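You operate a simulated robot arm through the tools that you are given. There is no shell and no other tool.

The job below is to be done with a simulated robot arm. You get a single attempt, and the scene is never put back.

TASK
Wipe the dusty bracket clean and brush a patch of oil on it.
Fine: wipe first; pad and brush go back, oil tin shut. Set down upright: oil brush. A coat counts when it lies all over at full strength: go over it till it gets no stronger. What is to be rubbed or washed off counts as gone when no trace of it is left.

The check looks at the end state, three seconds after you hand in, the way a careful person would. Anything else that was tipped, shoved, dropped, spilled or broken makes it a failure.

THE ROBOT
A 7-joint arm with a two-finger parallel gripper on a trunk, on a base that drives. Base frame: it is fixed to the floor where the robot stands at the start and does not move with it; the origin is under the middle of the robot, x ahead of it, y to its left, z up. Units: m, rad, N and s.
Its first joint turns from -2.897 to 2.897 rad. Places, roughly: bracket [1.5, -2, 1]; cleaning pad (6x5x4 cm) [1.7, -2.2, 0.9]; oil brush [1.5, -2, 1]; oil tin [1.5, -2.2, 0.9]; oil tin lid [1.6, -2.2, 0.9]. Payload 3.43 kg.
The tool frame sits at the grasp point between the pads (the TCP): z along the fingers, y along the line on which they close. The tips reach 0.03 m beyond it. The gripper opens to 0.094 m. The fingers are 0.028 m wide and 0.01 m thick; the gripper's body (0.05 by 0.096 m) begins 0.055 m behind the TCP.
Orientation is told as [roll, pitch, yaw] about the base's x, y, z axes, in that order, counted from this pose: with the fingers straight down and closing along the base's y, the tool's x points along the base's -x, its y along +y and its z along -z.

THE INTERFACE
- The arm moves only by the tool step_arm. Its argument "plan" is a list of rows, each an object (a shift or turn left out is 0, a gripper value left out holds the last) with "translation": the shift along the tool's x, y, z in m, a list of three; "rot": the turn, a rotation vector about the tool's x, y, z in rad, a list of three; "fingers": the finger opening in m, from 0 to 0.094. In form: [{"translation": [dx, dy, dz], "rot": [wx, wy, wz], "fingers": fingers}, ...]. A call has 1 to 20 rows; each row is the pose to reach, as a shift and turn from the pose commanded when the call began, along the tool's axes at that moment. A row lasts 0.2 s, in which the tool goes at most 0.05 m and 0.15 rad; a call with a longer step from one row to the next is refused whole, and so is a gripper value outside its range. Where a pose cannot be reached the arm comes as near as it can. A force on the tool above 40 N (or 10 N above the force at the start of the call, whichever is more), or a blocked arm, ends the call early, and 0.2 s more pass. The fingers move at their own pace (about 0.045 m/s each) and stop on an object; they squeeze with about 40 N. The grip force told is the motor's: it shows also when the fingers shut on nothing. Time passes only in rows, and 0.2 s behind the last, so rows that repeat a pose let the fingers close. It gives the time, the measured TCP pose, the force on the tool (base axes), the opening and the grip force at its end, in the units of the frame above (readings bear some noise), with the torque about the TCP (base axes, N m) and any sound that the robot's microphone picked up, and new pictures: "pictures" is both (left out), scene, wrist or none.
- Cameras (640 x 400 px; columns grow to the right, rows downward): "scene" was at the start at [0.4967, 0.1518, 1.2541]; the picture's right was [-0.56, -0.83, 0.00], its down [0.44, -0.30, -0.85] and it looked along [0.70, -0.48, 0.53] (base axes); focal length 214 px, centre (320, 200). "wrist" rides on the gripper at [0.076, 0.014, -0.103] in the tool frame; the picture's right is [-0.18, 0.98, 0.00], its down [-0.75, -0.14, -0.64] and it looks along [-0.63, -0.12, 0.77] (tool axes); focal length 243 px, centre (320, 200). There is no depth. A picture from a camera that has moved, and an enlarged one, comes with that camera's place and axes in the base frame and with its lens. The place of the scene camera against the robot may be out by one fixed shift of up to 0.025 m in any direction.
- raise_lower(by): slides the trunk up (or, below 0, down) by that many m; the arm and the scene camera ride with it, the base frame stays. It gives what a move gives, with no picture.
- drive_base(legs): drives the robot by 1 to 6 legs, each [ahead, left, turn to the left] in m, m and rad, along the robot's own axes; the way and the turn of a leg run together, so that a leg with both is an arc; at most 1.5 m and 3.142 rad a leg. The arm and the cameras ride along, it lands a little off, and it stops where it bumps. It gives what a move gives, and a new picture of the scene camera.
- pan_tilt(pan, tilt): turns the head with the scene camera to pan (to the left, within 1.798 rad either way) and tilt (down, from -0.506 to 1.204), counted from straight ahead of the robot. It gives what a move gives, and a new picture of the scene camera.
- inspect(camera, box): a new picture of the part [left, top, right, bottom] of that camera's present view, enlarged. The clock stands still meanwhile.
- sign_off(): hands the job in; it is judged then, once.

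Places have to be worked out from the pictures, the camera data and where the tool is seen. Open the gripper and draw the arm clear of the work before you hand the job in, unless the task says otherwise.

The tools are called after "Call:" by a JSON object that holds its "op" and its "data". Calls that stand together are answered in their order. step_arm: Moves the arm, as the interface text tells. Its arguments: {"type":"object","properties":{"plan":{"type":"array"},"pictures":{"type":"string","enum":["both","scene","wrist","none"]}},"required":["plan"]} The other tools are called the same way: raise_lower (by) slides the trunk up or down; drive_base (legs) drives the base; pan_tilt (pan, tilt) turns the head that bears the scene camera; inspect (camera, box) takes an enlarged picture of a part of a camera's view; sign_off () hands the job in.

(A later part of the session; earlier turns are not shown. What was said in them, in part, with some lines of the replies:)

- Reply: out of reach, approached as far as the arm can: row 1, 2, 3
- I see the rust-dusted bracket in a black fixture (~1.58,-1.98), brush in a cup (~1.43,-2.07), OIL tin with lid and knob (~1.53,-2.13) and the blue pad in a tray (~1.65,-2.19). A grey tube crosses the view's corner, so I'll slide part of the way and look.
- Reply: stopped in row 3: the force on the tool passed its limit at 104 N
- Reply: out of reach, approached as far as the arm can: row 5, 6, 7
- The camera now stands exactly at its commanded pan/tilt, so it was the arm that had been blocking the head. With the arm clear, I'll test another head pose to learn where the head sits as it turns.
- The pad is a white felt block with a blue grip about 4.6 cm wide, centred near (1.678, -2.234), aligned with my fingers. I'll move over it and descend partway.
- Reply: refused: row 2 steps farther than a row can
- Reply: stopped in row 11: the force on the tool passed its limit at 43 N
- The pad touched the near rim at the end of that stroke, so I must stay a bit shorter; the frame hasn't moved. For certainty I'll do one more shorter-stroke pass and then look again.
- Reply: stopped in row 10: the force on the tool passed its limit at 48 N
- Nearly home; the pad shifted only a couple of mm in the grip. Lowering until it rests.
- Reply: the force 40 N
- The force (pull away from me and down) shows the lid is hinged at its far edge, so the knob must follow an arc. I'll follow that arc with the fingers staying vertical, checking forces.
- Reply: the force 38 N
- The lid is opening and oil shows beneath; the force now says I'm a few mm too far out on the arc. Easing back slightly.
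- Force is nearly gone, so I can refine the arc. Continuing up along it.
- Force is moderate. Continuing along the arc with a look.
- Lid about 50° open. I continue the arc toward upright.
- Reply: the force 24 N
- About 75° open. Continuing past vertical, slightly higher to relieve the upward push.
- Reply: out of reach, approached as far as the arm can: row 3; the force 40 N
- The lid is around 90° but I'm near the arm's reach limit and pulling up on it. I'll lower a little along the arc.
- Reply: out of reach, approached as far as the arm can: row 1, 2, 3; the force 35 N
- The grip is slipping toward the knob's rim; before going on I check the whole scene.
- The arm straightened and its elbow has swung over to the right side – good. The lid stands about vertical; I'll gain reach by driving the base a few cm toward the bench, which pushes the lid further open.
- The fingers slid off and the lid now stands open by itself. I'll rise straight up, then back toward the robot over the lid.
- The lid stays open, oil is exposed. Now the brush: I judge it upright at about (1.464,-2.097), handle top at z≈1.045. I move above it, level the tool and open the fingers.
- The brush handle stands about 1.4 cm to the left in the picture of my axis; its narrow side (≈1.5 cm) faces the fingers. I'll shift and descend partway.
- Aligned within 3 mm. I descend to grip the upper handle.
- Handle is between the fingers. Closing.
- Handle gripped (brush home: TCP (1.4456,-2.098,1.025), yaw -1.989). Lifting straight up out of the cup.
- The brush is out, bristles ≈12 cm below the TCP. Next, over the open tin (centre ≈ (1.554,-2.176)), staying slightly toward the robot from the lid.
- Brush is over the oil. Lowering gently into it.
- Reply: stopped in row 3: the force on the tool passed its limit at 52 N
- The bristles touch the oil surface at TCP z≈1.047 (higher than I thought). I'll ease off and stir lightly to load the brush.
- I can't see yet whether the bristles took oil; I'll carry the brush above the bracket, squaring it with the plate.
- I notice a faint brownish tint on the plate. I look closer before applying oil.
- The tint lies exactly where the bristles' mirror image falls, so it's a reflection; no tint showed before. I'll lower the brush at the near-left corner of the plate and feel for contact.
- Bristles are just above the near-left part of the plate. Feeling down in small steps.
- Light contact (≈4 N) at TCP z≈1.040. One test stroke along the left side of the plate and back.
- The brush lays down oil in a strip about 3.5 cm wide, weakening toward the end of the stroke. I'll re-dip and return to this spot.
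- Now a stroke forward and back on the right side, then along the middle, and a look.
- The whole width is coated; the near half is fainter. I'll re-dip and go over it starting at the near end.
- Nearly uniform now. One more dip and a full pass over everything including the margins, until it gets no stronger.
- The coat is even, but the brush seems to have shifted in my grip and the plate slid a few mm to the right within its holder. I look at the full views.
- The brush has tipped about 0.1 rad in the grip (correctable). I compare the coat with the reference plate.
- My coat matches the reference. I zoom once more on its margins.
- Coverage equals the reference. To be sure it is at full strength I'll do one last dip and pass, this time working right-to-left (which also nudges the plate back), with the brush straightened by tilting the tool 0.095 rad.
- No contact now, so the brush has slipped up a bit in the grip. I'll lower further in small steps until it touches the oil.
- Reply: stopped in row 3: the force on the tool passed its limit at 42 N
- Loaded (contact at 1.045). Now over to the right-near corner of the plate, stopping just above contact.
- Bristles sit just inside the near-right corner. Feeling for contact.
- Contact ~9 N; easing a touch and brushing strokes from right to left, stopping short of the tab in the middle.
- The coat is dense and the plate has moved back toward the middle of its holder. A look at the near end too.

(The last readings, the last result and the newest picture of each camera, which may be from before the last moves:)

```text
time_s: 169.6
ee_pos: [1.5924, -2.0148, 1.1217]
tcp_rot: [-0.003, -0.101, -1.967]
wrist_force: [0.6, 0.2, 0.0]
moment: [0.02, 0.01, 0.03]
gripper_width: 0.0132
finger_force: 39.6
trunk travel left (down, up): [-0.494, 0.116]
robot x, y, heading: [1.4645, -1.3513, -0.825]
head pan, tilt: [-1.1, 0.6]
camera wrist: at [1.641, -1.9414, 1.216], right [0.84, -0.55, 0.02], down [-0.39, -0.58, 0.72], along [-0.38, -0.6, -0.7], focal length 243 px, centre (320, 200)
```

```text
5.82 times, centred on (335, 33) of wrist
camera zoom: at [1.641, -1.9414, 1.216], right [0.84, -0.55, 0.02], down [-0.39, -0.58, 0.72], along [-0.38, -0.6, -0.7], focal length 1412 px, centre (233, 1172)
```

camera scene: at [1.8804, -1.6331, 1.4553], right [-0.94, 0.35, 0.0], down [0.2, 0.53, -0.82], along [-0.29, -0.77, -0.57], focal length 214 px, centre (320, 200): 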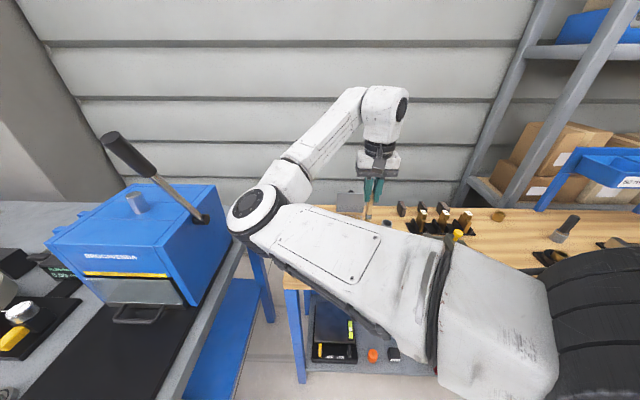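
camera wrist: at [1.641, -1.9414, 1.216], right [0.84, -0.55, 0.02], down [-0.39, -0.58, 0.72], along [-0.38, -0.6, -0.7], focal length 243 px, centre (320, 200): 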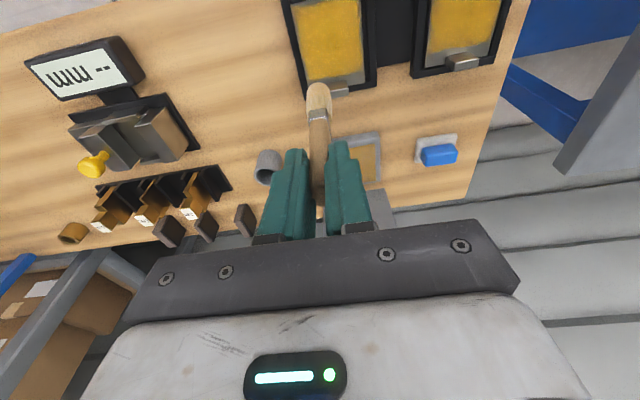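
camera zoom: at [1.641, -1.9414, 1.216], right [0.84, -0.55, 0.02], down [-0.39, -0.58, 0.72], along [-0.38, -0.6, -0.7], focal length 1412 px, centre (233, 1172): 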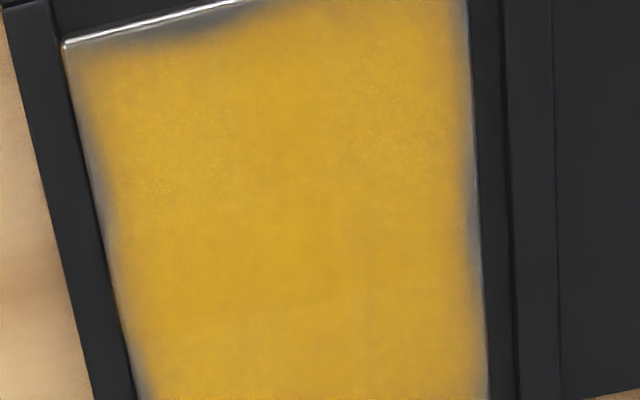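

No change from the last pass, so the coat is at full strength. Now the brush goes back: I move it above its cup.

Call:
{"op": "step_arm", "data": {"plan": [{"translation": [-0.0267, -0.0207, 0.0027]}, {"translation": [-0.0534, -0.0413, 0.0054]}, {"translation": [-0.08, -0.062, 0.0081]}, {"translation": [-0.1067, -0.0826, 0.0108]}, {"translation": [-0.1334, -0.1033, 0.0135]}, {"translation": [-0.1334, -0.1033, 0.0135]}], "pictures": "both"}}

Call:
{"op": "inspect", "data": {"camera": "wrist", "box": [260, 30, 380, 130]}}

```text
time_s: 171.0
ee_pos: [1.4464, -2.1008, 1.1244]
tcp_rot: [-0.004, -0.102, -1.966]
wrist_force: [-0.6, 0.1, 0.0]
moment: [-0.01, 0.01, 0.01]
gripper_width: 0.013
finger_force: 40.0
trunk travel left (down, up): [-0.494, 0.116]
robot x, y, heading: [1.4626, -1.3486, -0.828]
head pan, tilt: [-1.1, 0.6]
camera scene: at [1.8802, -1.6331, 1.4554], right [-0.94, 0.35, 0.0], down [0.2, 0.53, -0.82], along [-0.29, -0.77, -0.57], focal length 214 px, centre (320, 200)
camera wrist: at [1.4936, -2.0256, 1.2163], right [0.84, -0.55, 0.02], down [-0.39, -0.58, 0.72], along [-0.38, -0.6, -0.7], focal length 243 px, centre (320, 200)
```

scene: 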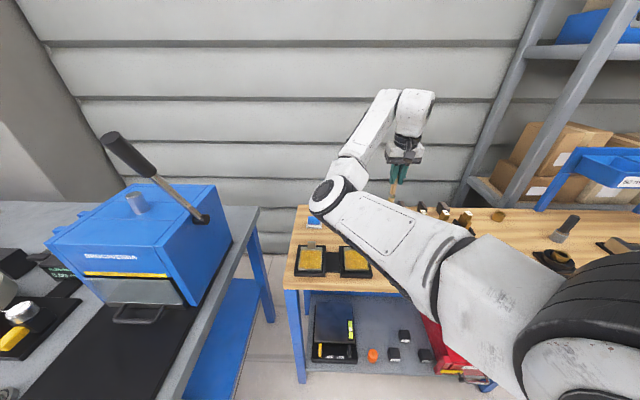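
wrist: 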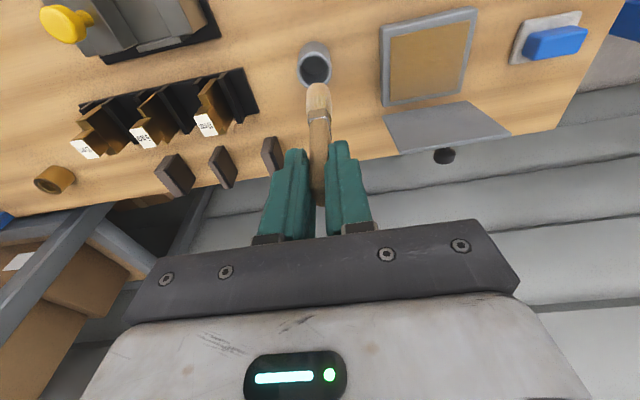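

```text
4.00 times, centred on (320, 80) of wrist
camera zoom: at [1.4936, -2.0256, 1.2163], right [0.84, -0.55, 0.02], down [-0.39, -0.58, 0.72], along [-0.38, -0.6, -0.7], focal length 970 px, centre (320, 680)
```

zoom: 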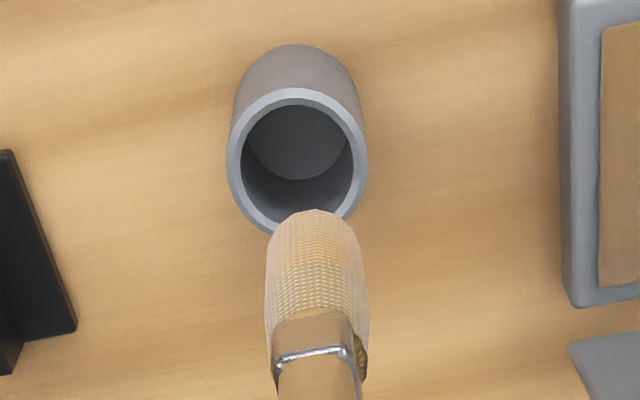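

The brush hangs vertical; the cup is about 4–5 mm to the left of it in the picture. I correct that and lower to just above the rim.

Call:
{"op": "step_arm", "data": {"plan": [{"translation": [0.001, -0.0045, 0]}, {"translation": [0.003, -0.0045, 0.02]}, {"translation": [0.0042, -0.0045, 0.032]}, {"translation": [0.0042, -0.0045, 0.032]}], "pictures": "none"}}

Call:
{"op": "inspect", "data": {"camera": "wrist", "box": [260, 30, 380, 130]}}

```text
time_s: 172.0
ee_pos: [1.4436, -2.0959, 1.0903]
tcp_rot: [-0.003, -0.1, -1.966]
wrist_force: [-0.3, 0.8, -0.9]
moment: [-0.01, -0.02, -0.03]
gripper_width: 0.0131
finger_force: 40.7
trunk travel left (down, up): [-0.494, 0.116]
robot x, y, heading: [1.4633, -1.3503, -0.822]
head pan, tilt: [-1.1, 0.6]
```

```text
4.00 times, centred on (320, 80) of wrist
camera zoom: at [1.4904, -2.0214, 1.1841], right [0.84, -0.55, 0.02], down [-0.39, -0.58, 0.72], along [-0.38, -0.6, -0.7], focal length 970 px, centre (320, 680)
```

zoom: 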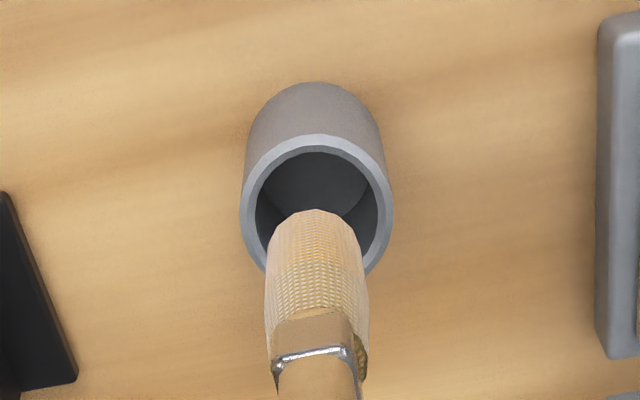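

Well aligned. Lowering the bristles into the cup slowly.

Call:
{"op": "step_arm", "data": {"plan": [{"translation": [0.001, 0, 0.01]}, {"translation": [0.002, 0, 0.02]}, {"translation": [0.003, 0, 0.03]}, {"translation": [0.003, 0, 0.03]}], "pictures": "none"}}

Call:
{"op": "inspect", "data": {"camera": "wrist", "box": [260, 30, 380, 130]}}

```text
time_s: 173.0
ee_pos: [1.4434, -2.0961, 1.0608]
tcp_rot: [-0.003, -0.1, -1.966]
wrist_force: [0.7, -0.1, 0.2]
moment: [-0.02, 0.01, 0.0]
gripper_width: 0.0127
finger_force: 40.1
trunk travel left (down, up): [-0.494, 0.116]
robot x, y, heading: [1.4626, -1.3468, -0.827]
head pan, tilt: [-1.1, 0.6]
```

```text
4.00 times, centred on (320, 80) of wrist
camera zoom: at [1.4902, -2.0214, 1.1536], right [0.84, -0.55, 0.02], down [-0.39, -0.58, 0.72], along [-0.38, -0.6, -0.7], focal length 970 px, centre (320, 680)
```

zoom: 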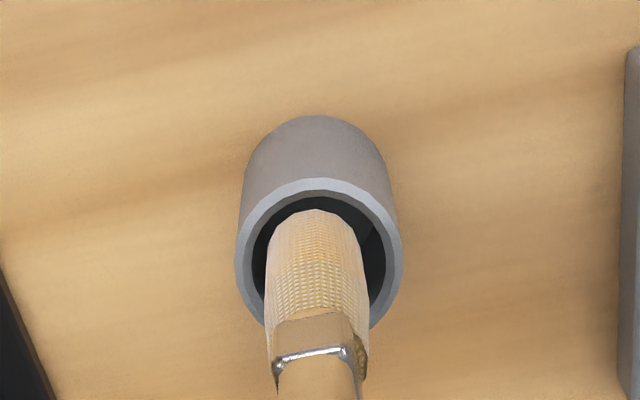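

The bristles are inside the rim with clearance all round. Continuing down to rest.

Call:
{"op": "step_arm", "data": {"plan": [{"translation": [0.001, 0, 0.01]}, {"translation": [0.002, 0, 0.02]}, {"translation": [0.003, 0, 0.03]}, {"translation": [0.0034, 0, 0.034]}, {"translation": [0.0034, 0, 0.034]}], "pictures": "none"}}

Call:
{"op": "step_arm", "data": {"plan": [{"translation": [0.0001, 0, 0.001]}, {"translation": [0.0002, 0, 0.002]}, {"translation": [0.0003, 0, 0.003]}], "pictures": "wrist"}}

```text
time_s: 174.2
ee_pos: [1.4426, -2.0949, 1.0264]
tcp_rot: [-0.005, -0.1, -1.967]
wrist_force: [-0.4, 0.0, -0.4]
moment: [0.03, 0.01, 0.01]
gripper_width: 0.0131
finger_force: 40.1
trunk travel left (down, up): [-0.494, 0.116]
robot x, y, heading: [1.4665, -1.3496, -0.824]
head pan, tilt: [-1.1, 0.6]
```

```text
time_s: 175.0
ee_pos: [1.4436, -2.0948, 1.0251]
tcp_rot: [-0.003, -0.101, -1.967]
wrist_force: [1.2, -0.6, 5.0]
moment: [-0.11, -0.06, 0.02]
gripper_width: 0.0131
finger_force: 40.1
trunk travel left (down, up): [-0.494, 0.116]
robot x, y, heading: [1.4664, -1.3485, -0.824]
head pan, tilt: [-1.1, 0.6]
camera wrist: at [1.4906, -2.021, 1.1178], right [0.84, -0.55, 0.02], down [-0.39, -0.58, 0.72], along [-0.38, -0.6, -0.7], focal length 243 px, centre (320, 200)
```

wrist: 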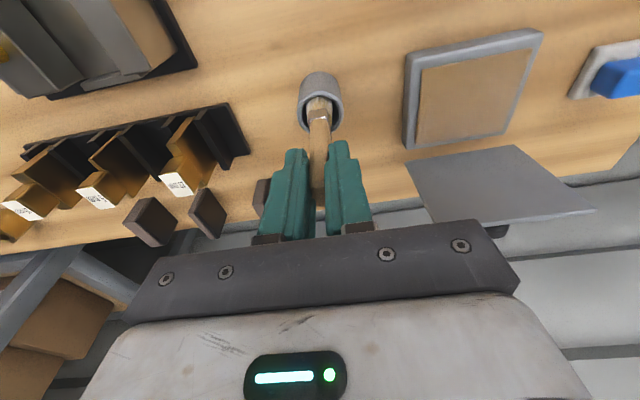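

The brush stands on the cup floor (5 N). Opening and rising vertically.

Call:
{"op": "step_arm", "data": {"plan": [{"fingers": 0.03}, {"fingers": 0.05}, {"fingers": 0.06}, {"fingers": 0.06}, {"translation": [-0.003, 0, -0.03], "fingers": 0.06}, {"translation": [-0.007, 0, -0.07], "fingers": 0.06}, {"translation": [-0.011, 0, -0.11], "fingers": 0.06}, {"translation": [-0.015, 0, -0.15], "fingers": 0.06}, {"translation": [-0.015, 0, -0.15], "rot": [0, 0.1, 0], "fingers": 0.06}, {"translation": [-0.015, 0, -0.15], "rot": [0, 0.1, 0], "fingers": 0.06}]}}

Call:
{"op": "inspect", "data": {"camera": "wrist", "box": [240, 30, 420, 170]}}

```text
time_s: 177.2
ee_pos: [1.4436, -2.0953, 1.1731]
tcp_rot: [-0.003, 0.001, -1.966]
wrist_force: [-0.4, 0.6, -0.7]
moment: [-0.01, -0.01, 0.0]
gripper_width: 0.0597
finger_force: 0.0
trunk travel left (down, up): [-0.494, 0.116]
robot x, y, heading: [1.4689, -1.3505, -0.824]
head pan, tilt: [-1.1, 0.6]
camera scene: at [1.8803, -1.633, 1.4553], right [-0.94, 0.35, 0.0], down [0.2, 0.53, -0.82], along [-0.29, -0.77, -0.57], focal length 214 px, centre (320, 200)
camera wrist: at [1.4875, -2.0304, 1.2752], right [0.84, -0.55, 0.0], down [-0.42, -0.64, 0.64], along [-0.35, -0.54, -0.77], focal length 243 px, centre (320, 200)
```

scene: 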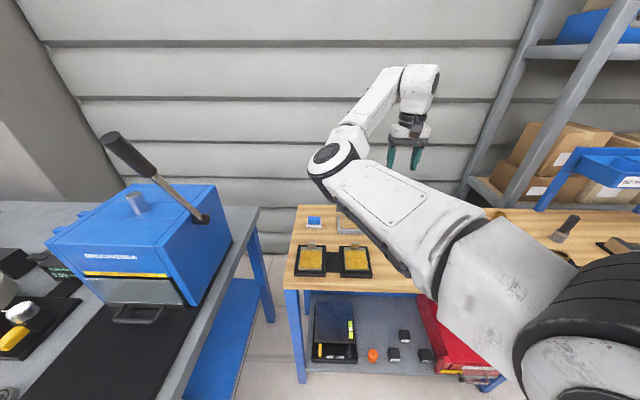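
wrist: 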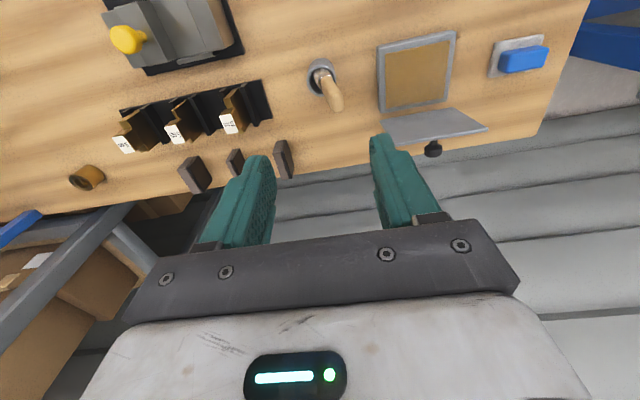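

```text
2.86 times, centred on (330, 100) of wrist
camera zoom: at [1.4875, -2.0304, 1.2752], right [0.84, -0.55, 0.0], down [-0.42, -0.64, 0.64], along [-0.35, -0.54, -0.77], focal length 693 px, centre (291, 486)
```

zoom: 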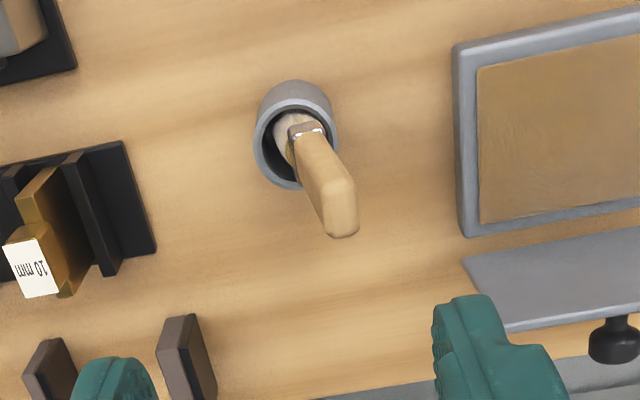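

The brush is back but leans about 6° in the cup. It must stand upright, so I'll regrip it at the cup's centre line, straighten it, and release more gently with no downward load.

Call:
{"op": "step_arm", "data": {"plan": [{"translation": [-0.0025, 0.0023, 0.03], "fingers": 0.07}, {"translation": [-0.0025, 0.0023, 0.07], "fingers": 0.07}, {"translation": [-0.0025, 0.0023, 0.11], "fingers": 0.07}, {"translation": [-0.0025, 0.0023, 0.14], "fingers": 0.07}, {"translation": [-0.0025, 0.0023, 0.145], "fingers": 0.07}, {"translation": [-0.0025, 0.0023, 0.145], "fingers": 0.07}], "pictures": "wrist"}}

```text
time_s: 178.6
ee_pos: [1.4417, -2.0975, 1.0298]
tcp_rot: [-0.002, 0.0, -1.966]
wrist_force: [-0.6, -1.0, 0.1]
moment: [0.02, 0.02, 0.03]
gripper_width: 0.0698
finger_force: 0.1
trunk travel left (down, up): [-0.494, 0.116]
robot x, y, heading: [1.465, -1.3496, -0.83]
head pan, tilt: [-1.1, 0.6]
camera wrist: at [1.4868, -2.0324, 1.1312], right [0.84, -0.55, 0.0], down [-0.42, -0.64, 0.64], along [-0.35, -0.54, -0.77], focal length 243 px, centre (320, 200)
```

wrist: 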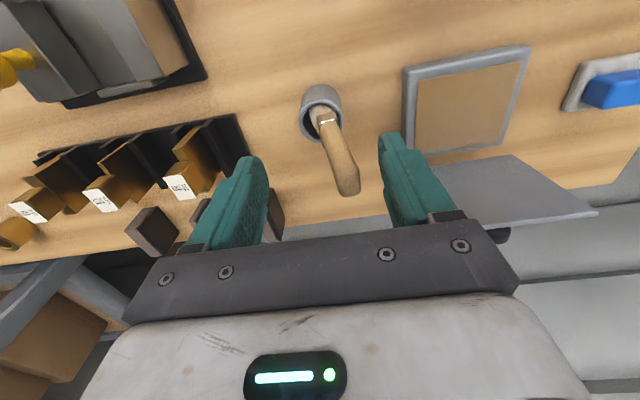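

The cup is centred under the tool; the handle leans right. Closing slowly to straighten it.

Call:
{"op": "step_arm", "data": {"plan": [{"fingers": 0.055}, {"fingers": 0.045}, {"fingers": 0.035}, {"fingers": 0.025}, {"fingers": 0.018}, {"fingers": 0.01}, {"fingers": 0.005}, {"fingers": 0.005}], "pictures": "wrist"}}

Call:
{"op": "inspect", "data": {"camera": "wrist", "box": [250, 70, 390, 220]}}

```text
time_s: 180.4
ee_pos: [1.4428, -2.0983, 1.0301]
tcp_rot: [-0.004, -0.002, -1.966]
wrist_force: [0.9, -1.1, 0.5]
moment: [-0.04, -0.05, 0.02]
gripper_width: 0.0128
finger_force: 40.1
trunk travel left (down, up): [-0.494, 0.116]
robot x, y, heading: [1.4666, -1.3449, -0.824]
head pan, tilt: [-1.1, 0.6]
camera wrist: at [1.4868, -2.0324, 1.1314], right [0.84, -0.55, 0.0], down [-0.42, -0.64, 0.64], along [-0.35, -0.54, -0.77], focal length 243 px, centre (320, 200)
```

wrist: 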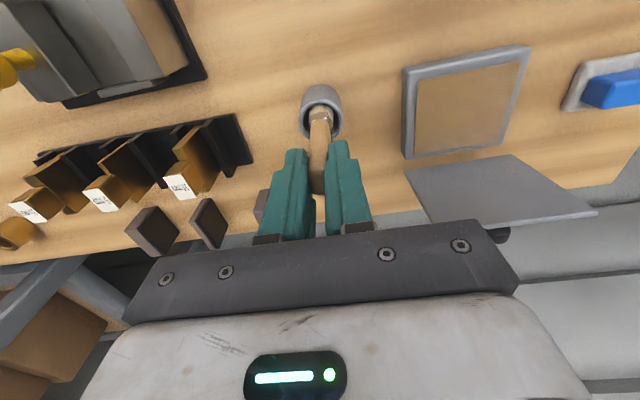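

```text
2.67 times, centred on (320, 145) of wrist
camera zoom: at [1.4868, -2.0324, 1.1314], right [0.84, -0.55, 0.0], down [-0.42, -0.64, 0.64], along [-0.35, -0.54, -0.77], focal length 647 px, centre (320, 347)
```

zoom: 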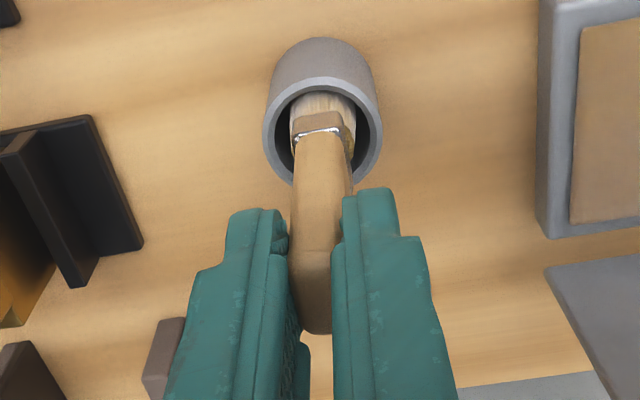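

The brush is straight again between the fingers. I lift it a few mm and set it down again with barely any load.

Call:
{"op": "step_arm", "data": {"plan": [{"translation": [0, 0, -0.004]}, {"translation": [0, 0, -0.006]}, {"translation": [0, 0, -0.006]}], "pictures": "none"}}

Call:
{"op": "step_arm", "data": {"plan": [{"translation": [0, 0, 0.003]}, {"translation": [0, 0, 0.005]}, {"translation": [0, 0, 0.006]}, {"translation": [0, 0, 0.006]}], "pictures": "none"}}

```text
time_s: 181.2
ee_pos: [1.4442, -2.0983, 1.0365]
tcp_rot: [-0.003, -0.003, -1.966]
wrist_force: [-0.1, 0.1, -0.2]
moment: [-0.01, 0.03, 0.01]
gripper_width: 0.0126
finger_force: 40.5
trunk travel left (down, up): [-0.494, 0.116]
robot x, y, heading: [1.465, -1.3453, -0.829]
head pan, tilt: [-1.1, 0.6]
```

```text
time_s: 182.2
ee_pos: [1.4439, -2.099, 1.0296]
tcp_rot: [-0.003, -0.003, -1.967]
wrist_force: [-1.4, 0.3, 2.8]
moment: [-0.02, -0.02, 0.01]
gripper_width: 0.0127
finger_force: 39.8
trunk travel left (down, up): [-0.494, 0.116]
robot x, y, heading: [1.4665, -1.3446, -0.823]
head pan, tilt: [-1.1, 0.6]
```

Resting with ~3 N. Releasing in tiny steps.

Call:
{"op": "step_arm", "data": {"plan": [{"translation": [0, 0, -0.0004], "fingers": 0.0135}, {"translation": [0, 0, -0.0004], "fingers": 0.0145}, {"translation": [0, 0, -0.0004], "fingers": 0.0155}, {"translation": [0, 0, -0.0004], "fingers": 0.0165}, {"translation": [0, 0, -0.0004], "fingers": 0.018}, {"translation": [0, 0, -0.0004], "fingers": 0.02}, {"translation": [0, 0, -0.0004], "fingers": 0.023}, {"translation": [0, 0, -0.0004], "fingers": 0.026}, {"translation": [0, 0, -0.0004], "fingers": 0.026}], "pictures": "wrist"}}

Call:
{"op": "inspect", "data": {"camera": "wrist", "box": [250, 70, 390, 220]}}

```text
time_s: 184.2
ee_pos: [1.4435, -2.0982, 1.0297]
tcp_rot: [-0.002, -0.002, -1.966]
wrist_force: [0.0, -1.4, 0.1]
moment: [-0.01, -0.02, 0.01]
gripper_width: 0.026
finger_force: 0.1
trunk travel left (down, up): [-0.494, 0.116]
robot x, y, heading: [1.4675, -1.3477, -0.823]
head pan, tilt: [-1.1, 0.6]
camera wrist: at [1.4875, -2.0332, 1.1313], right [0.84, -0.55, 0.0], down [-0.42, -0.64, 0.64], along [-0.35, -0.54, -0.77], focal length 243 px, centre (320, 200)
```

wrist: 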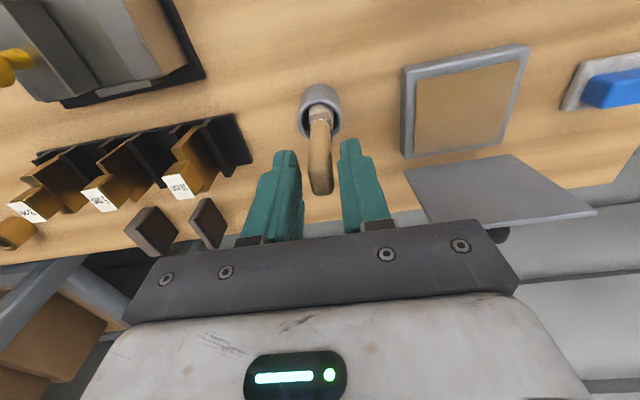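

```text
2.67 times, centred on (320, 145) of wrist
camera zoom: at [1.4875, -2.0332, 1.1313], right [0.84, -0.55, 0.0], down [-0.42, -0.64, 0.64], along [-0.35, -0.54, -0.77], focal length 647 px, centre (320, 347)
```

zoom: 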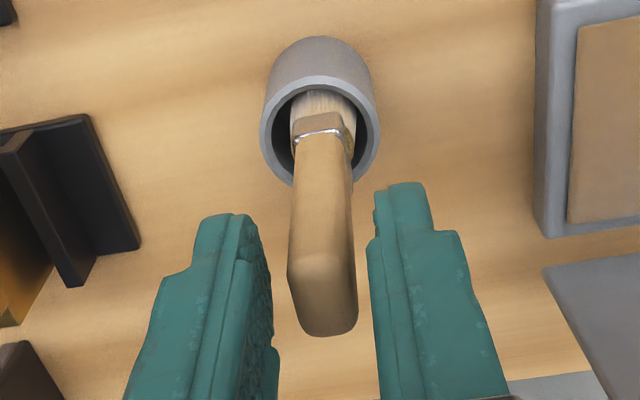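

It stands upright by itself now. I open further and rise straight up slowly.

Call:
{"op": "step_arm", "data": {"plan": [{"fingers": 0.035}, {"fingers": 0.05}, {"fingers": 0.06}, {"fingers": 0.06}, {"translation": [0, 0, -0.02], "fingers": 0.06}, {"translation": [0, 0, -0.05], "fingers": 0.06}, {"translation": [0, 0, -0.09], "fingers": 0.06}, {"translation": [0, 0, -0.13], "fingers": 0.06}, {"translation": [0, 0, -0.15], "fingers": 0.06}, {"translation": [0, 0, -0.15], "fingers": 0.06}]}}

Call:
{"op": "inspect", "data": {"camera": "wrist", "box": [240, 30, 420, 170]}}

```text
time_s: 186.4
ee_pos: [1.4437, -2.099, 1.1803]
tcp_rot: [-0.004, 0.0, -1.968]
wrist_force: [0.1, 0.1, -0.5]
moment: [-0.05, -0.01, 0.01]
gripper_width: 0.0602
finger_force: 0.1
trunk travel left (down, up): [-0.494, 0.116]
robot x, y, heading: [1.4649, -1.3501, -0.824]
head pan, tilt: [-1.1, 0.6]
camera scene: at [1.8803, -1.633, 1.4554], right [-0.94, 0.35, 0.0], down [0.2, 0.53, -0.82], along [-0.29, -0.77, -0.57], focal length 214 px, centre (320, 200)
camera wrist: at [1.4881, -2.0335, 1.2812], right [0.84, -0.55, 0.0], down [-0.42, -0.64, 0.64], along [-0.35, -0.54, -0.77], focal length 243 px, centre (320, 200)
```

scene: 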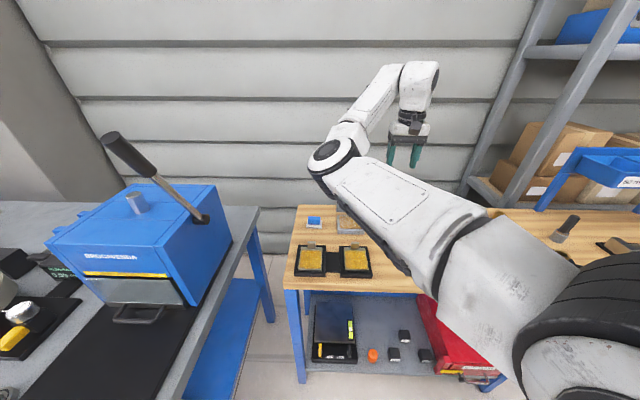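
wrist: 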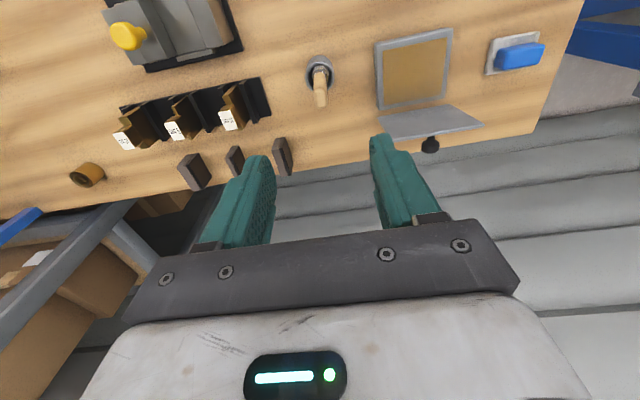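

```text
2.86 times, centred on (330, 100) of wrist
camera zoom: at [1.4881, -2.0335, 1.2812], right [0.84, -0.55, 0.0], down [-0.42, -0.64, 0.64], along [-0.35, -0.54, -0.77], focal length 693 px, centre (291, 486)
```

zoom: 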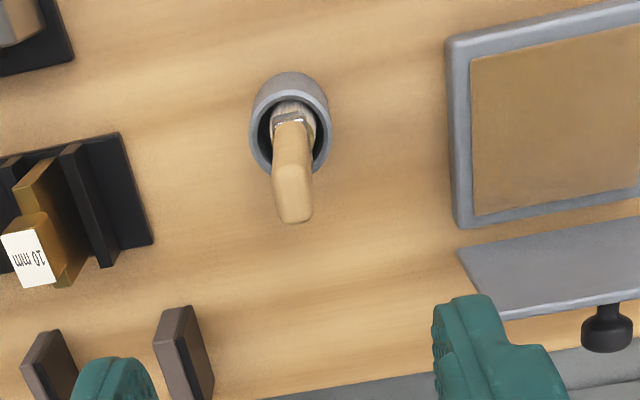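

The brush now stands upright in its cup. Next: shut the tin. I move above the lid's knob behind the tin.

Call:
{"op": "step_arm", "data": {"plan": [{"translation": [-0.02, 0.0266, 0], "fingers": 0.06}, {"translation": [-0.04, 0.0532, 0], "fingers": 0.06}, {"translation": [-0.06, 0.08, 0], "fingers": 0.06}, {"translation": [-0.08, 0.1064, 0], "fingers": 0.06}, {"translation": [-0.0992, 0.133, 0], "fingers": 0.06}, {"translation": [-0.0992, 0.133, 0.04], "fingers": 0.06}, {"translation": [-0.0992, 0.133, 0.07], "fingers": 0.06}, {"translation": [-0.0992, 0.133, 0.07], "fingers": 0.06}]}}

Call:
{"op": "inspect", "data": {"camera": "wrist", "box": [220, 40, 420, 200]}}

Call:
{"op": "inspect", "data": {"camera": "scene", "box": [280, 140, 440, 240]}}

```text
time_s: 188.2
ee_pos: [1.5263, -2.2423, 1.1097]
tcp_rot: [-0.002, -0.003, -1.967]
wrist_force: [0.0, 0.6, 0.5]
moment: [0.02, 0.0, 0.02]
gripper_width: 0.0601
finger_force: 0.0
trunk travel left (down, up): [-0.494, 0.116]
robot x, y, heading: [1.4669, -1.3499, -0.827]
head pan, tilt: [-1.1, 0.6]
camera scene: at [1.8804, -1.6331, 1.4553], right [-0.94, 0.35, 0.0], down [0.2, 0.53, -0.82], along [-0.29, -0.77, -0.57], focal length 214 px, centre (320, 200)
camera wrist: at [1.5715, -2.1767, 1.2122], right [0.84, -0.55, 0.0], down [-0.42, -0.64, 0.64], along [-0.35, -0.54, -0.77], focal length 243 px, centre (320, 200)
```

scene: 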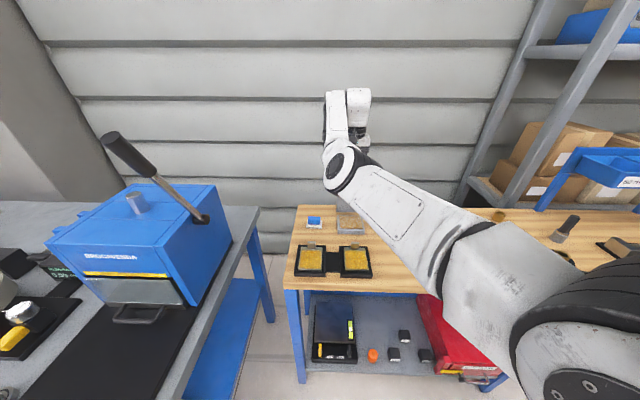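
wrist: 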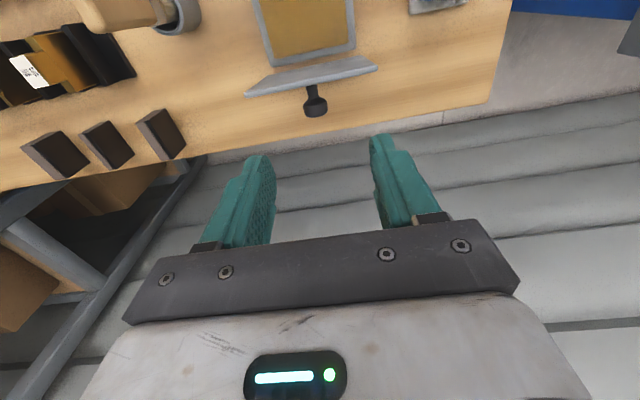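

```text
2.50 times, centred on (320, 120) of wrist
camera zoom: at [1.5715, -2.1767, 1.2122], right [0.84, -0.55, 0.0], down [-0.42, -0.64, 0.64], along [-0.35, -0.54, -0.77], focal length 606 px, centre (320, 400)
```

zoom: 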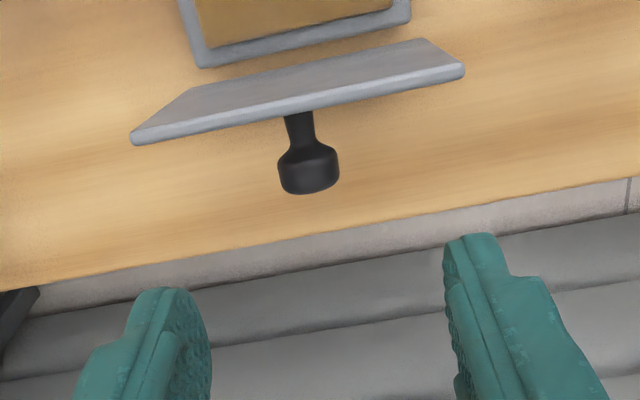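

```text
4.00 times, centred on (360, 190) of scene
camera zoom: at [1.8804, -1.6331, 1.4553], right [-0.94, 0.35, 0.0], down [0.2, 0.53, -0.82], along [-0.29, -0.77, -0.57], focal length 858 px, centre (160, 240)
```

zoom: 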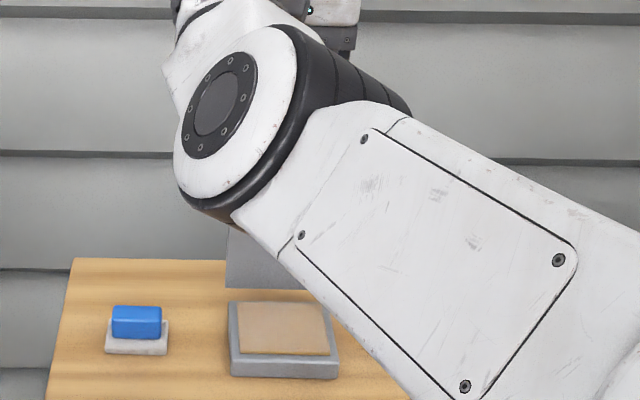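

The lid stands nearly vertical, knob head at about (1.527,-2.236,0.993), right below my tool. I lower with open fingers to straddle it.

Call:
{"op": "step_arm", "data": {"plan": [{"translation": [0.001, -0.004, 0.03]}, {"translation": [0.001, -0.004, 0.06]}, {"translation": [0.001, -0.004, 0.085]}, {"translation": [0.001, -0.004, 0.1]}, {"translation": [0.001, -0.004, 0.1]}], "pictures": "wrist"}}

Call:
{"op": "inspect", "data": {"camera": "wrist", "box": [220, 70, 420, 230]}}

```text
time_s: 189.4
ee_pos: [1.5236, -2.2381, 1.009]
tcp_rot: [-0.003, -0.003, -1.966]
wrist_force: [-0.7, -1.3, 0.6]
moment: [0.03, 0.03, -0.03]
gripper_width: 0.0599
finger_force: 0.1
trunk travel left (down, up): [-0.494, 0.116]
robot x, y, heading: [1.4652, -1.3467, -0.829]
head pan, tilt: [-1.1, 0.6]
camera wrist: at [1.5682, -2.1726, 1.111], right [0.84, -0.55, 0.0], down [-0.42, -0.64, 0.64], along [-0.35, -0.54, -0.77], focal length 243 px, centre (320, 200)
```

wrist: 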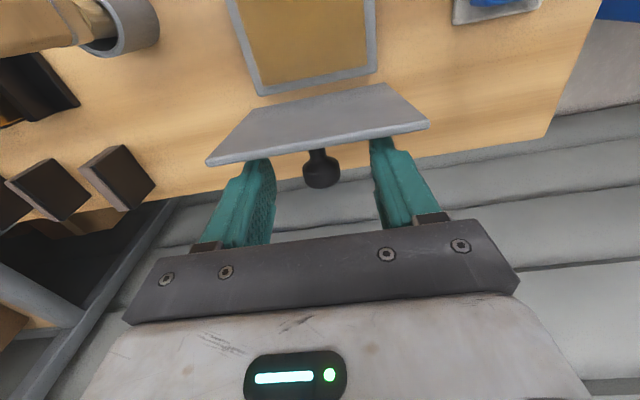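

```text
2.50 times, centred on (320, 150) of wrist
camera zoom: at [1.5682, -2.1726, 1.111], right [0.84, -0.55, 0.0], down [-0.42, -0.64, 0.64], along [-0.35, -0.54, -0.77], focal length 606 px, centre (320, 325)
```

zoom: 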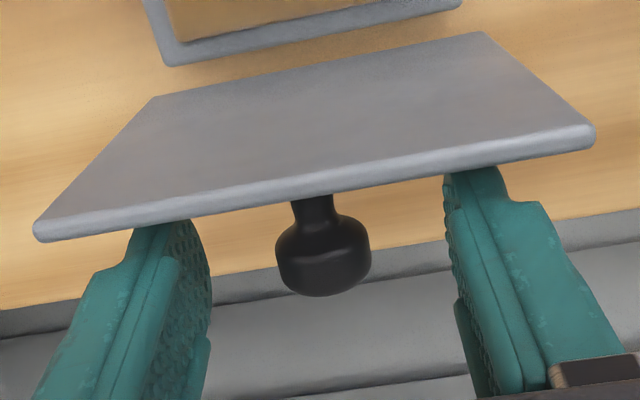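

The knob is between the fingers. Closing on it.

Call:
{"op": "step_arm", "data": {"plan": [{"fingers": 0.04}, {"fingers": 0.025}, {"fingers": 0.015}, {"fingers": 0.01}, {"fingers": 0.01}], "pictures": "wrist"}}

```text
time_s: 190.6
ee_pos: [1.5244, -2.238, 1.011]
tcp_rot: [-0.001, -0.001, -1.965]
wrist_force: [2.8, -3.0, -0.3]
moment: [-0.09, -0.05, 0.02]
gripper_width: 0.0208
finger_force: 45.1
trunk travel left (down, up): [-0.494, 0.116]
robot x, y, heading: [1.464, -1.348, -0.825]
head pan, tilt: [-1.1, 0.6]
camera wrist: at [1.5687, -2.1727, 1.1111], right [0.84, -0.55, 0.0], down [-0.42, -0.64, 0.64], along [-0.35, -0.54, -0.77], focal length 243 px, centre (320, 200)
```

wrist: 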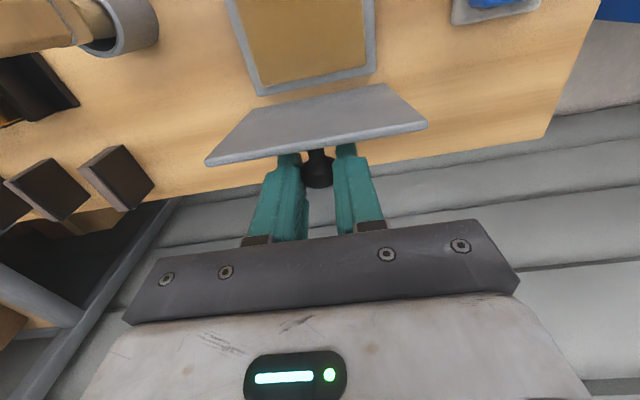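

Gripped. I follow the arc back to close the lid, first half.

Call:
{"op": "step_arm", "data": {"plan": [{"translation": [0.005, 0, -0.0015]}, {"translation": [0.0102, 0, -0.0022]}, {"translation": [0.0177, 0, -0.0018]}, {"translation": [0.0252, 0, -0.0009]}, {"translation": [0.0327, 0, 0.001]}, {"translation": [0.0402, 0, 0.0031]}, {"translation": [0.0402, 0, 0.0031]}], "pictures": "wrist"}}

```text
time_s: 192.2
ee_pos: [1.5383, -2.2015, 1.0062]
tcp_rot: [-0.004, -0.002, -1.967]
wrist_force: [-2.5, -7.8, 12.0]
moment: [-0.94, 0.52, 0.21]
gripper_width: 0.0212
finger_force: 45.1
trunk travel left (down, up): [-0.494, 0.116]
robot x, y, heading: [1.4653, -1.3509, -0.823]
head pan, tilt: [-1.1, 0.6]
camera wrist: at [1.5838, -2.1363, 1.1079], right [0.84, -0.55, 0.0], down [-0.42, -0.64, 0.64], along [-0.36, -0.54, -0.76], focal length 243 px, centre (320, 200)
```

wrist: 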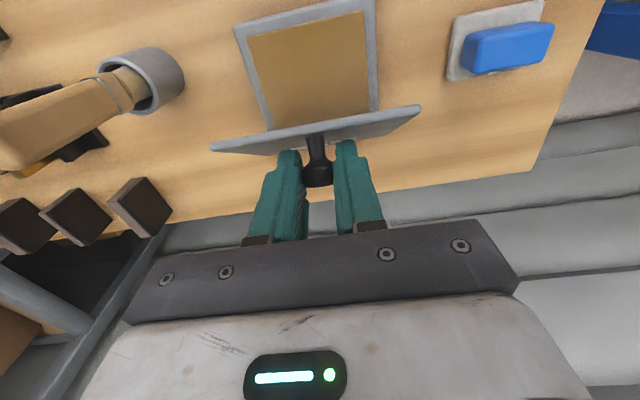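

Half closed with small forces. Continuing down the arc.

Call:
{"op": "step_arm", "data": {"plan": [{"translation": [0.008, 0, 0.003]}, {"translation": [0.015, 0, 0.0071]}, {"translation": [0.021, 0, 0.011]}, {"translation": [0.027, 0, 0.0156]}, {"translation": [0.032, 0, 0.0203]}, {"translation": [0.037, 0, 0.0256]}, {"translation": [0.037, 0, 0.0256]}], "pictures": "wrist"}}

```text
time_s: 193.8
ee_pos: [1.5535, -2.1677, 0.9787]
tcp_rot: [-0.004, 0.0, -1.967]
wrist_force: [-5.1, -1.9, 11.9]
moment: [-0.89, 0.51, 0.05]
gripper_width: 0.0211
finger_force: 45.2
trunk travel left (down, up): [-0.494, 0.116]
robot x, y, heading: [1.4684, -1.3491, -0.822]
head pan, tilt: [-1.1, 0.6]
camera wrist: at [1.5978, -2.1024, 1.0804], right [0.84, -0.55, 0.0], down [-0.42, -0.64, 0.64], along [-0.35, -0.54, -0.77], focal length 243 px, centre (320, 200)
```

wrist: 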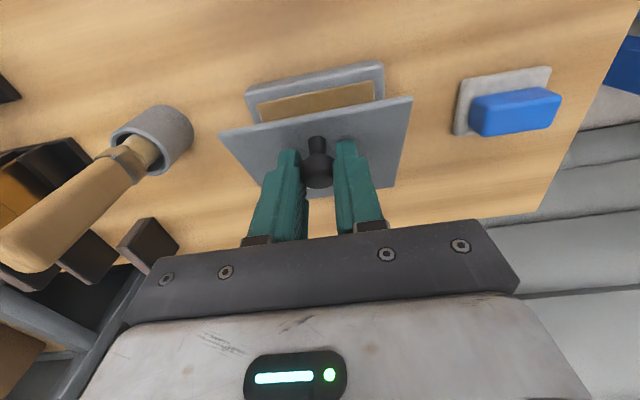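

Almost shut. Finishing the arc.

Call:
{"op": "step_arm", "data": {"plan": [{"translation": [0.004, 0, 0.005]}, {"translation": [0.008, 0, 0.0111]}, {"translation": [0.011, 0, 0.0165]}, {"translation": [0.014, 0, 0.0227]}, {"translation": [0.016, 0, 0.028]}, {"translation": [0.0175, 0, 0.032]}, {"translation": [0.018, 0, 0.0335]}, {"translation": [0.018, 0, 0.0335]}], "pictures": "wrist"}}

```text
time_s: 195.6
ee_pos: [1.5609, -2.15, 0.947]
tcp_rot: [-0.005, -0.002, -1.967]
wrist_force: [-13.1, -0.5, 13.5]
moment: [-1.17, 0.65, 0.03]
gripper_width: 0.0211
finger_force: 44.7
trunk travel left (down, up): [-0.494, 0.116]
robot x, y, heading: [1.4655, -1.3491, -0.825]
head pan, tilt: [-1.1, 0.6]
camera wrist: at [1.6047, -2.0855, 1.0486], right [0.84, -0.55, 0.0], down [-0.42, -0.64, 0.64], along [-0.36, -0.54, -0.77], focal length 243 px, centre (320, 200)
```

wrist: 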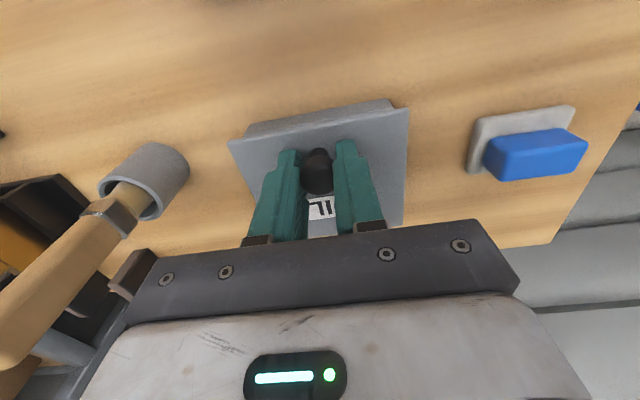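

The tool is back at the lid's closed pose. A touch more downward press, then release and rise a little to look.

Call:
{"op": "step_arm", "data": {"plan": [{"translation": [0, 0, 0.001]}, {"translation": [0, 0, 0.002]}, {"translation": [0, 0, 0.002], "fingers": 0.03}, {"translation": [0, 0, 0], "fingers": 0.045}, {"translation": [0, 0, 0], "fingers": 0.045}, {"translation": [0, 0, -0.03], "fingers": 0.045}, {"translation": [0, 0, -0.07], "fingers": 0.045}, {"translation": [0, 0, -0.11], "fingers": 0.045}, {"translation": [0, 0, -0.15], "fingers": 0.045}, {"translation": [0, 0, -0.18], "fingers": 0.045}, {"translation": [0, 0, -0.18], "fingers": 0.045}]}}

Call:
{"op": "inspect", "data": {"camera": "wrist", "box": [240, 40, 400, 150]}}

```text
time_s: 198.0
ee_pos: [1.5612, -2.1515, 1.1275]
tcp_rot: [-0.005, -0.001, -1.966]
wrist_force: [-0.1, -0.4, -0.1]
moment: [0.0, -0.01, 0.01]
gripper_width: 0.0451
finger_force: 0.0
trunk travel left (down, up): [-0.494, 0.116]
robot x, y, heading: [1.4644, -1.349, -0.824]
head pan, tilt: [-1.1, 0.6]
camera scene: at [1.8804, -1.633, 1.4553], right [-0.94, 0.35, 0.0], down [0.2, 0.53, -0.82], along [-0.29, -0.77, -0.57], focal length 214 px, centre (320, 200)
camera wrist: at [1.6056, -2.0866, 1.2291], right [0.84, -0.55, 0.0], down [-0.42, -0.64, 0.64], along [-0.35, -0.54, -0.77], focal length 243 px, centre (320, 200)
```

scene: 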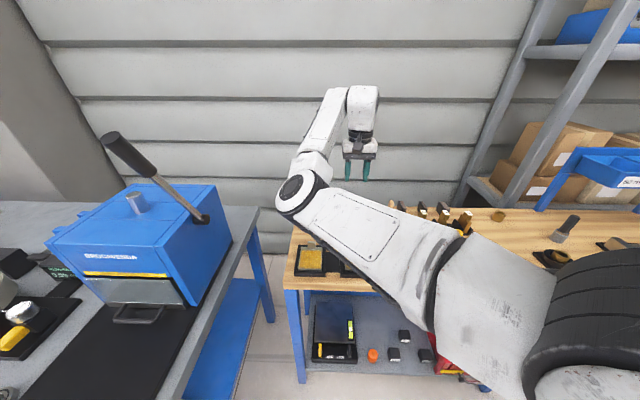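
wrist: 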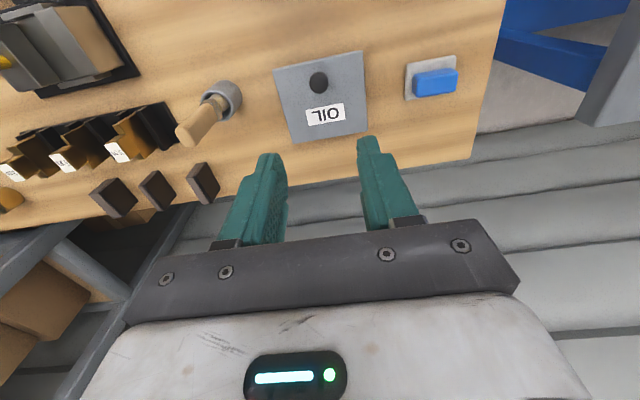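

```text
3.64 times, centred on (320, 95) of wrist
camera zoom: at [1.6056, -2.0866, 1.2291], right [0.84, -0.55, 0.0], down [-0.42, -0.64, 0.64], along [-0.35, -0.54, -0.77], focal length 882 px, centre (320, 582)
```

zoom: 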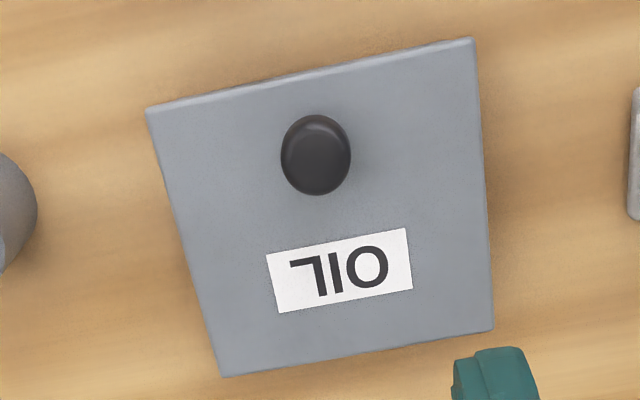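

The tin is shut and the pad and brush are in place. I raise the arm well clear of the work and open the gripper.

Call:
{"op": "step_arm", "data": {"plan": [{"translation": [0, 0, -0.04], "fingers": 0.08}, {"translation": [0, 0, -0.08], "fingers": 0.094}, {"translation": [0, 0, -0.12], "fingers": 0.094}, {"translation": [0.02, -0.01, -0.15], "fingers": 0.094}, {"translation": [0.05, -0.03, -0.17], "fingers": 0.094}, {"translation": [0.08, -0.06, -0.17], "fingers": 0.094}, {"translation": [0.11, -0.09, -0.17], "fingers": 0.094}, {"translation": [0.14, -0.12, -0.17], "fingers": 0.094}, {"translation": [0.17, -0.15, -0.17], "fingers": 0.094}, {"translation": [0.2, -0.18, -0.17], "fingers": 0.094}, {"translation": [0.2, -0.18, -0.17], "fingers": 0.094}]}}

Call:
{"op": "inspect", "data": {"camera": "wrist", "box": [260, 20, 500, 170]}}

```text
time_s: 200.4
ee_pos: [1.4734, -1.8978, 1.2981]
tcp_rot: [-0.004, -0.001, -1.964]
wrist_force: [0.4, 0.0, -1.0]
moment: [0.02, 0.01, -0.02]
gripper_width: 0.094
finger_force: 0.1
trunk travel left (down, up): [-0.494, 0.116]
robot x, y, heading: [1.468, -1.3477, -0.825]
head pan, tilt: [-1.1, 0.6]
camera scene: at [1.8803, -1.6329, 1.4554], right [-0.94, 0.35, 0.0], down [0.2, 0.53, -0.83], along [-0.29, -0.77, -0.57], focal length 214 px, centre (320, 200)
camera wrist: at [1.5174, -1.8318, 1.3997], right [0.84, -0.55, 0.0], down [-0.42, -0.64, 0.64], along [-0.35, -0.54, -0.77], focal length 243 px, centre (320, 200)
```

scene: 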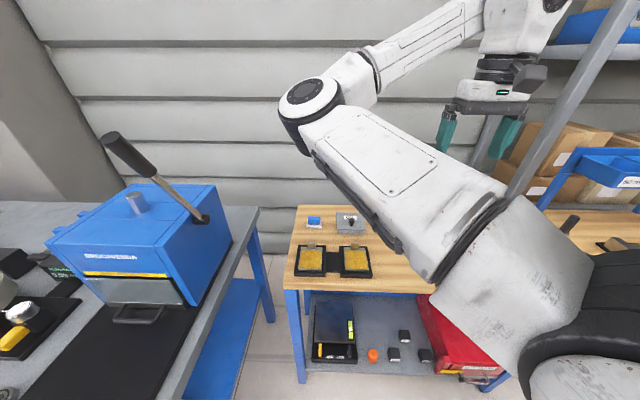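
wrist: 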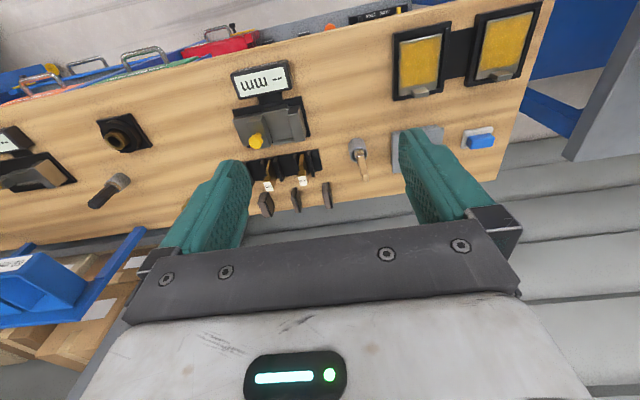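

```text
2.67 times, centred on (380, 95) of wrist
camera zoom: at [1.5174, -1.8318, 1.3997], right [0.84, -0.55, 0.0], down [-0.42, -0.64, 0.64], along [-0.35, -0.54, -0.77], focal length 647 px, centre (160, 480)
```

zoom: 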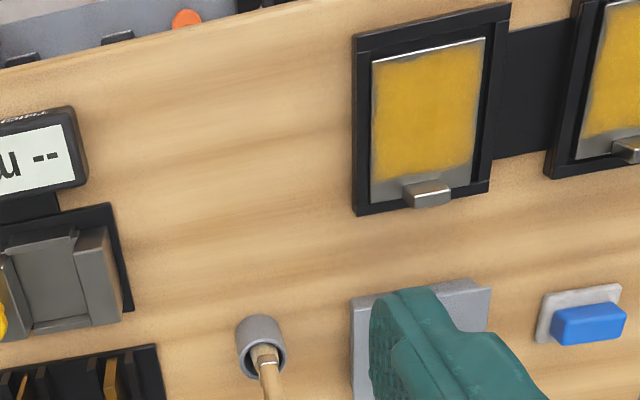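

All is in order: coated plate, shut tin, pad and upright brush. I back the base off a little so the arm is fully clear, and take a final look.

Call:
{"op": "drive_base", "data": {"legs": [[-0.074, 0.164, 0]]}}

Call:
{"op": "inspect", "data": {"camera": "wrist", "box": [300, 40, 520, 200]}}

Call:
{"op": "inspect", "data": {"camera": "scene", "box": [270, 160, 450, 290]}}

```text
time_s: 201.9
ee_pos: [1.5435, -1.7304, 1.2975]
tcp_rot: [-0.006, -0.001, -1.966]
wrist_force: [-0.2, 0.3, -0.4]
moment: [0.02, -0.01, -0.01]
gripper_width: 0.094
finger_force: 0.0
trunk travel left (down, up): [-0.494, 0.116]
robot x, y, heading: [1.534, -1.1833, -0.824]
head pan, tilt: [-1.1, 0.6]
camera scene: at [1.9515, -1.4659, 1.4553], right [-0.94, 0.35, 0.0], down [0.2, 0.53, -0.82], along [-0.29, -0.77, -0.57], focal length 214 px, centre (320, 200)
```

scene: 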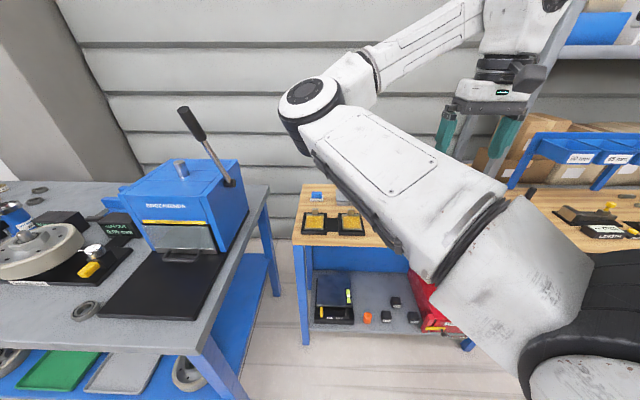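

```text
2.50 times, centred on (410, 120) of wrist
camera zoom: at [1.5885, -1.6649, 1.3997], right [0.84, -0.55, 0.0], down [-0.42, -0.64, 0.64], along [-0.35, -0.54, -0.77], focal length 606 px, centre (95, 400)
```

zoom: 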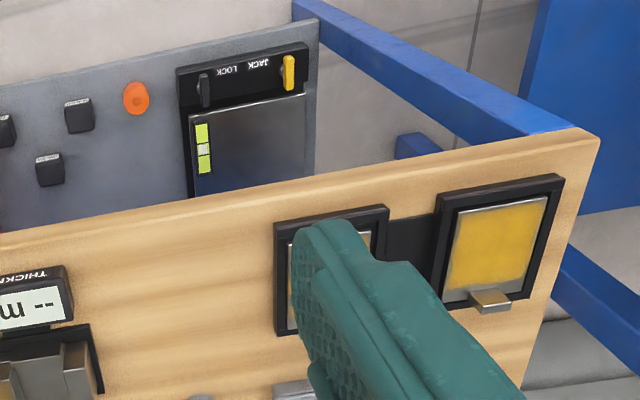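

```text
3.08 times, centred on (360, 225) of scene
camera zoom: at [1.9515, -1.4659, 1.4553], right [-0.94, 0.35, 0.0], down [0.2, 0.53, -0.82], along [-0.29, -0.77, -0.57], focal length 660 px, centre (197, 123)
```

zoom: 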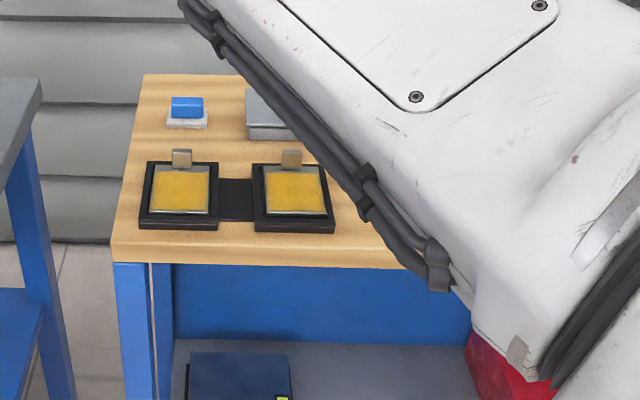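

The bracket carries the same full coat as the reference. The tin is shut, the pad is back in place and the brush was last seen standing upright in its cup. The gripper is open and clear, so I hand in.

Call:
{"op": "sign_off", "data": {}}

```text
The job is handed in.
```

The job is done and handed in. The bracket is wiped clean and coated with oil, and everything is back where it belongs.

- **Wiping:** I rubbed the plate with the pad in three passes, before any oil went on. A close look afterwards showed no dust left.
- **Oil coat:** I brushed it with five dips of oil. The last pass made the coat no stronger, and it matches the oiled plate beside it.
- **Pad:** it is back in its place.
- **Brush:** it stands upright in its cup. It leaned about 6° the first time I let go, so I gripped it again and set it straight.
- **Oil tin:** the lid turned out to be hinged at the back. It is closed again.
- **Bumps along the way:**
  - While wiping, the pad hit the holder's rim once, and another stroke was cut short by force.
  - During brushing the plate slid about 4 mm in its holder. The last strokes moved it back close to where it was.
  - I saw nothing else moved, tipped or spilled.

The gripper is open and the arm is drawn clear. In the very last pictures the arm hid the brush, so my last sight of it upright was just before I backed the base away.
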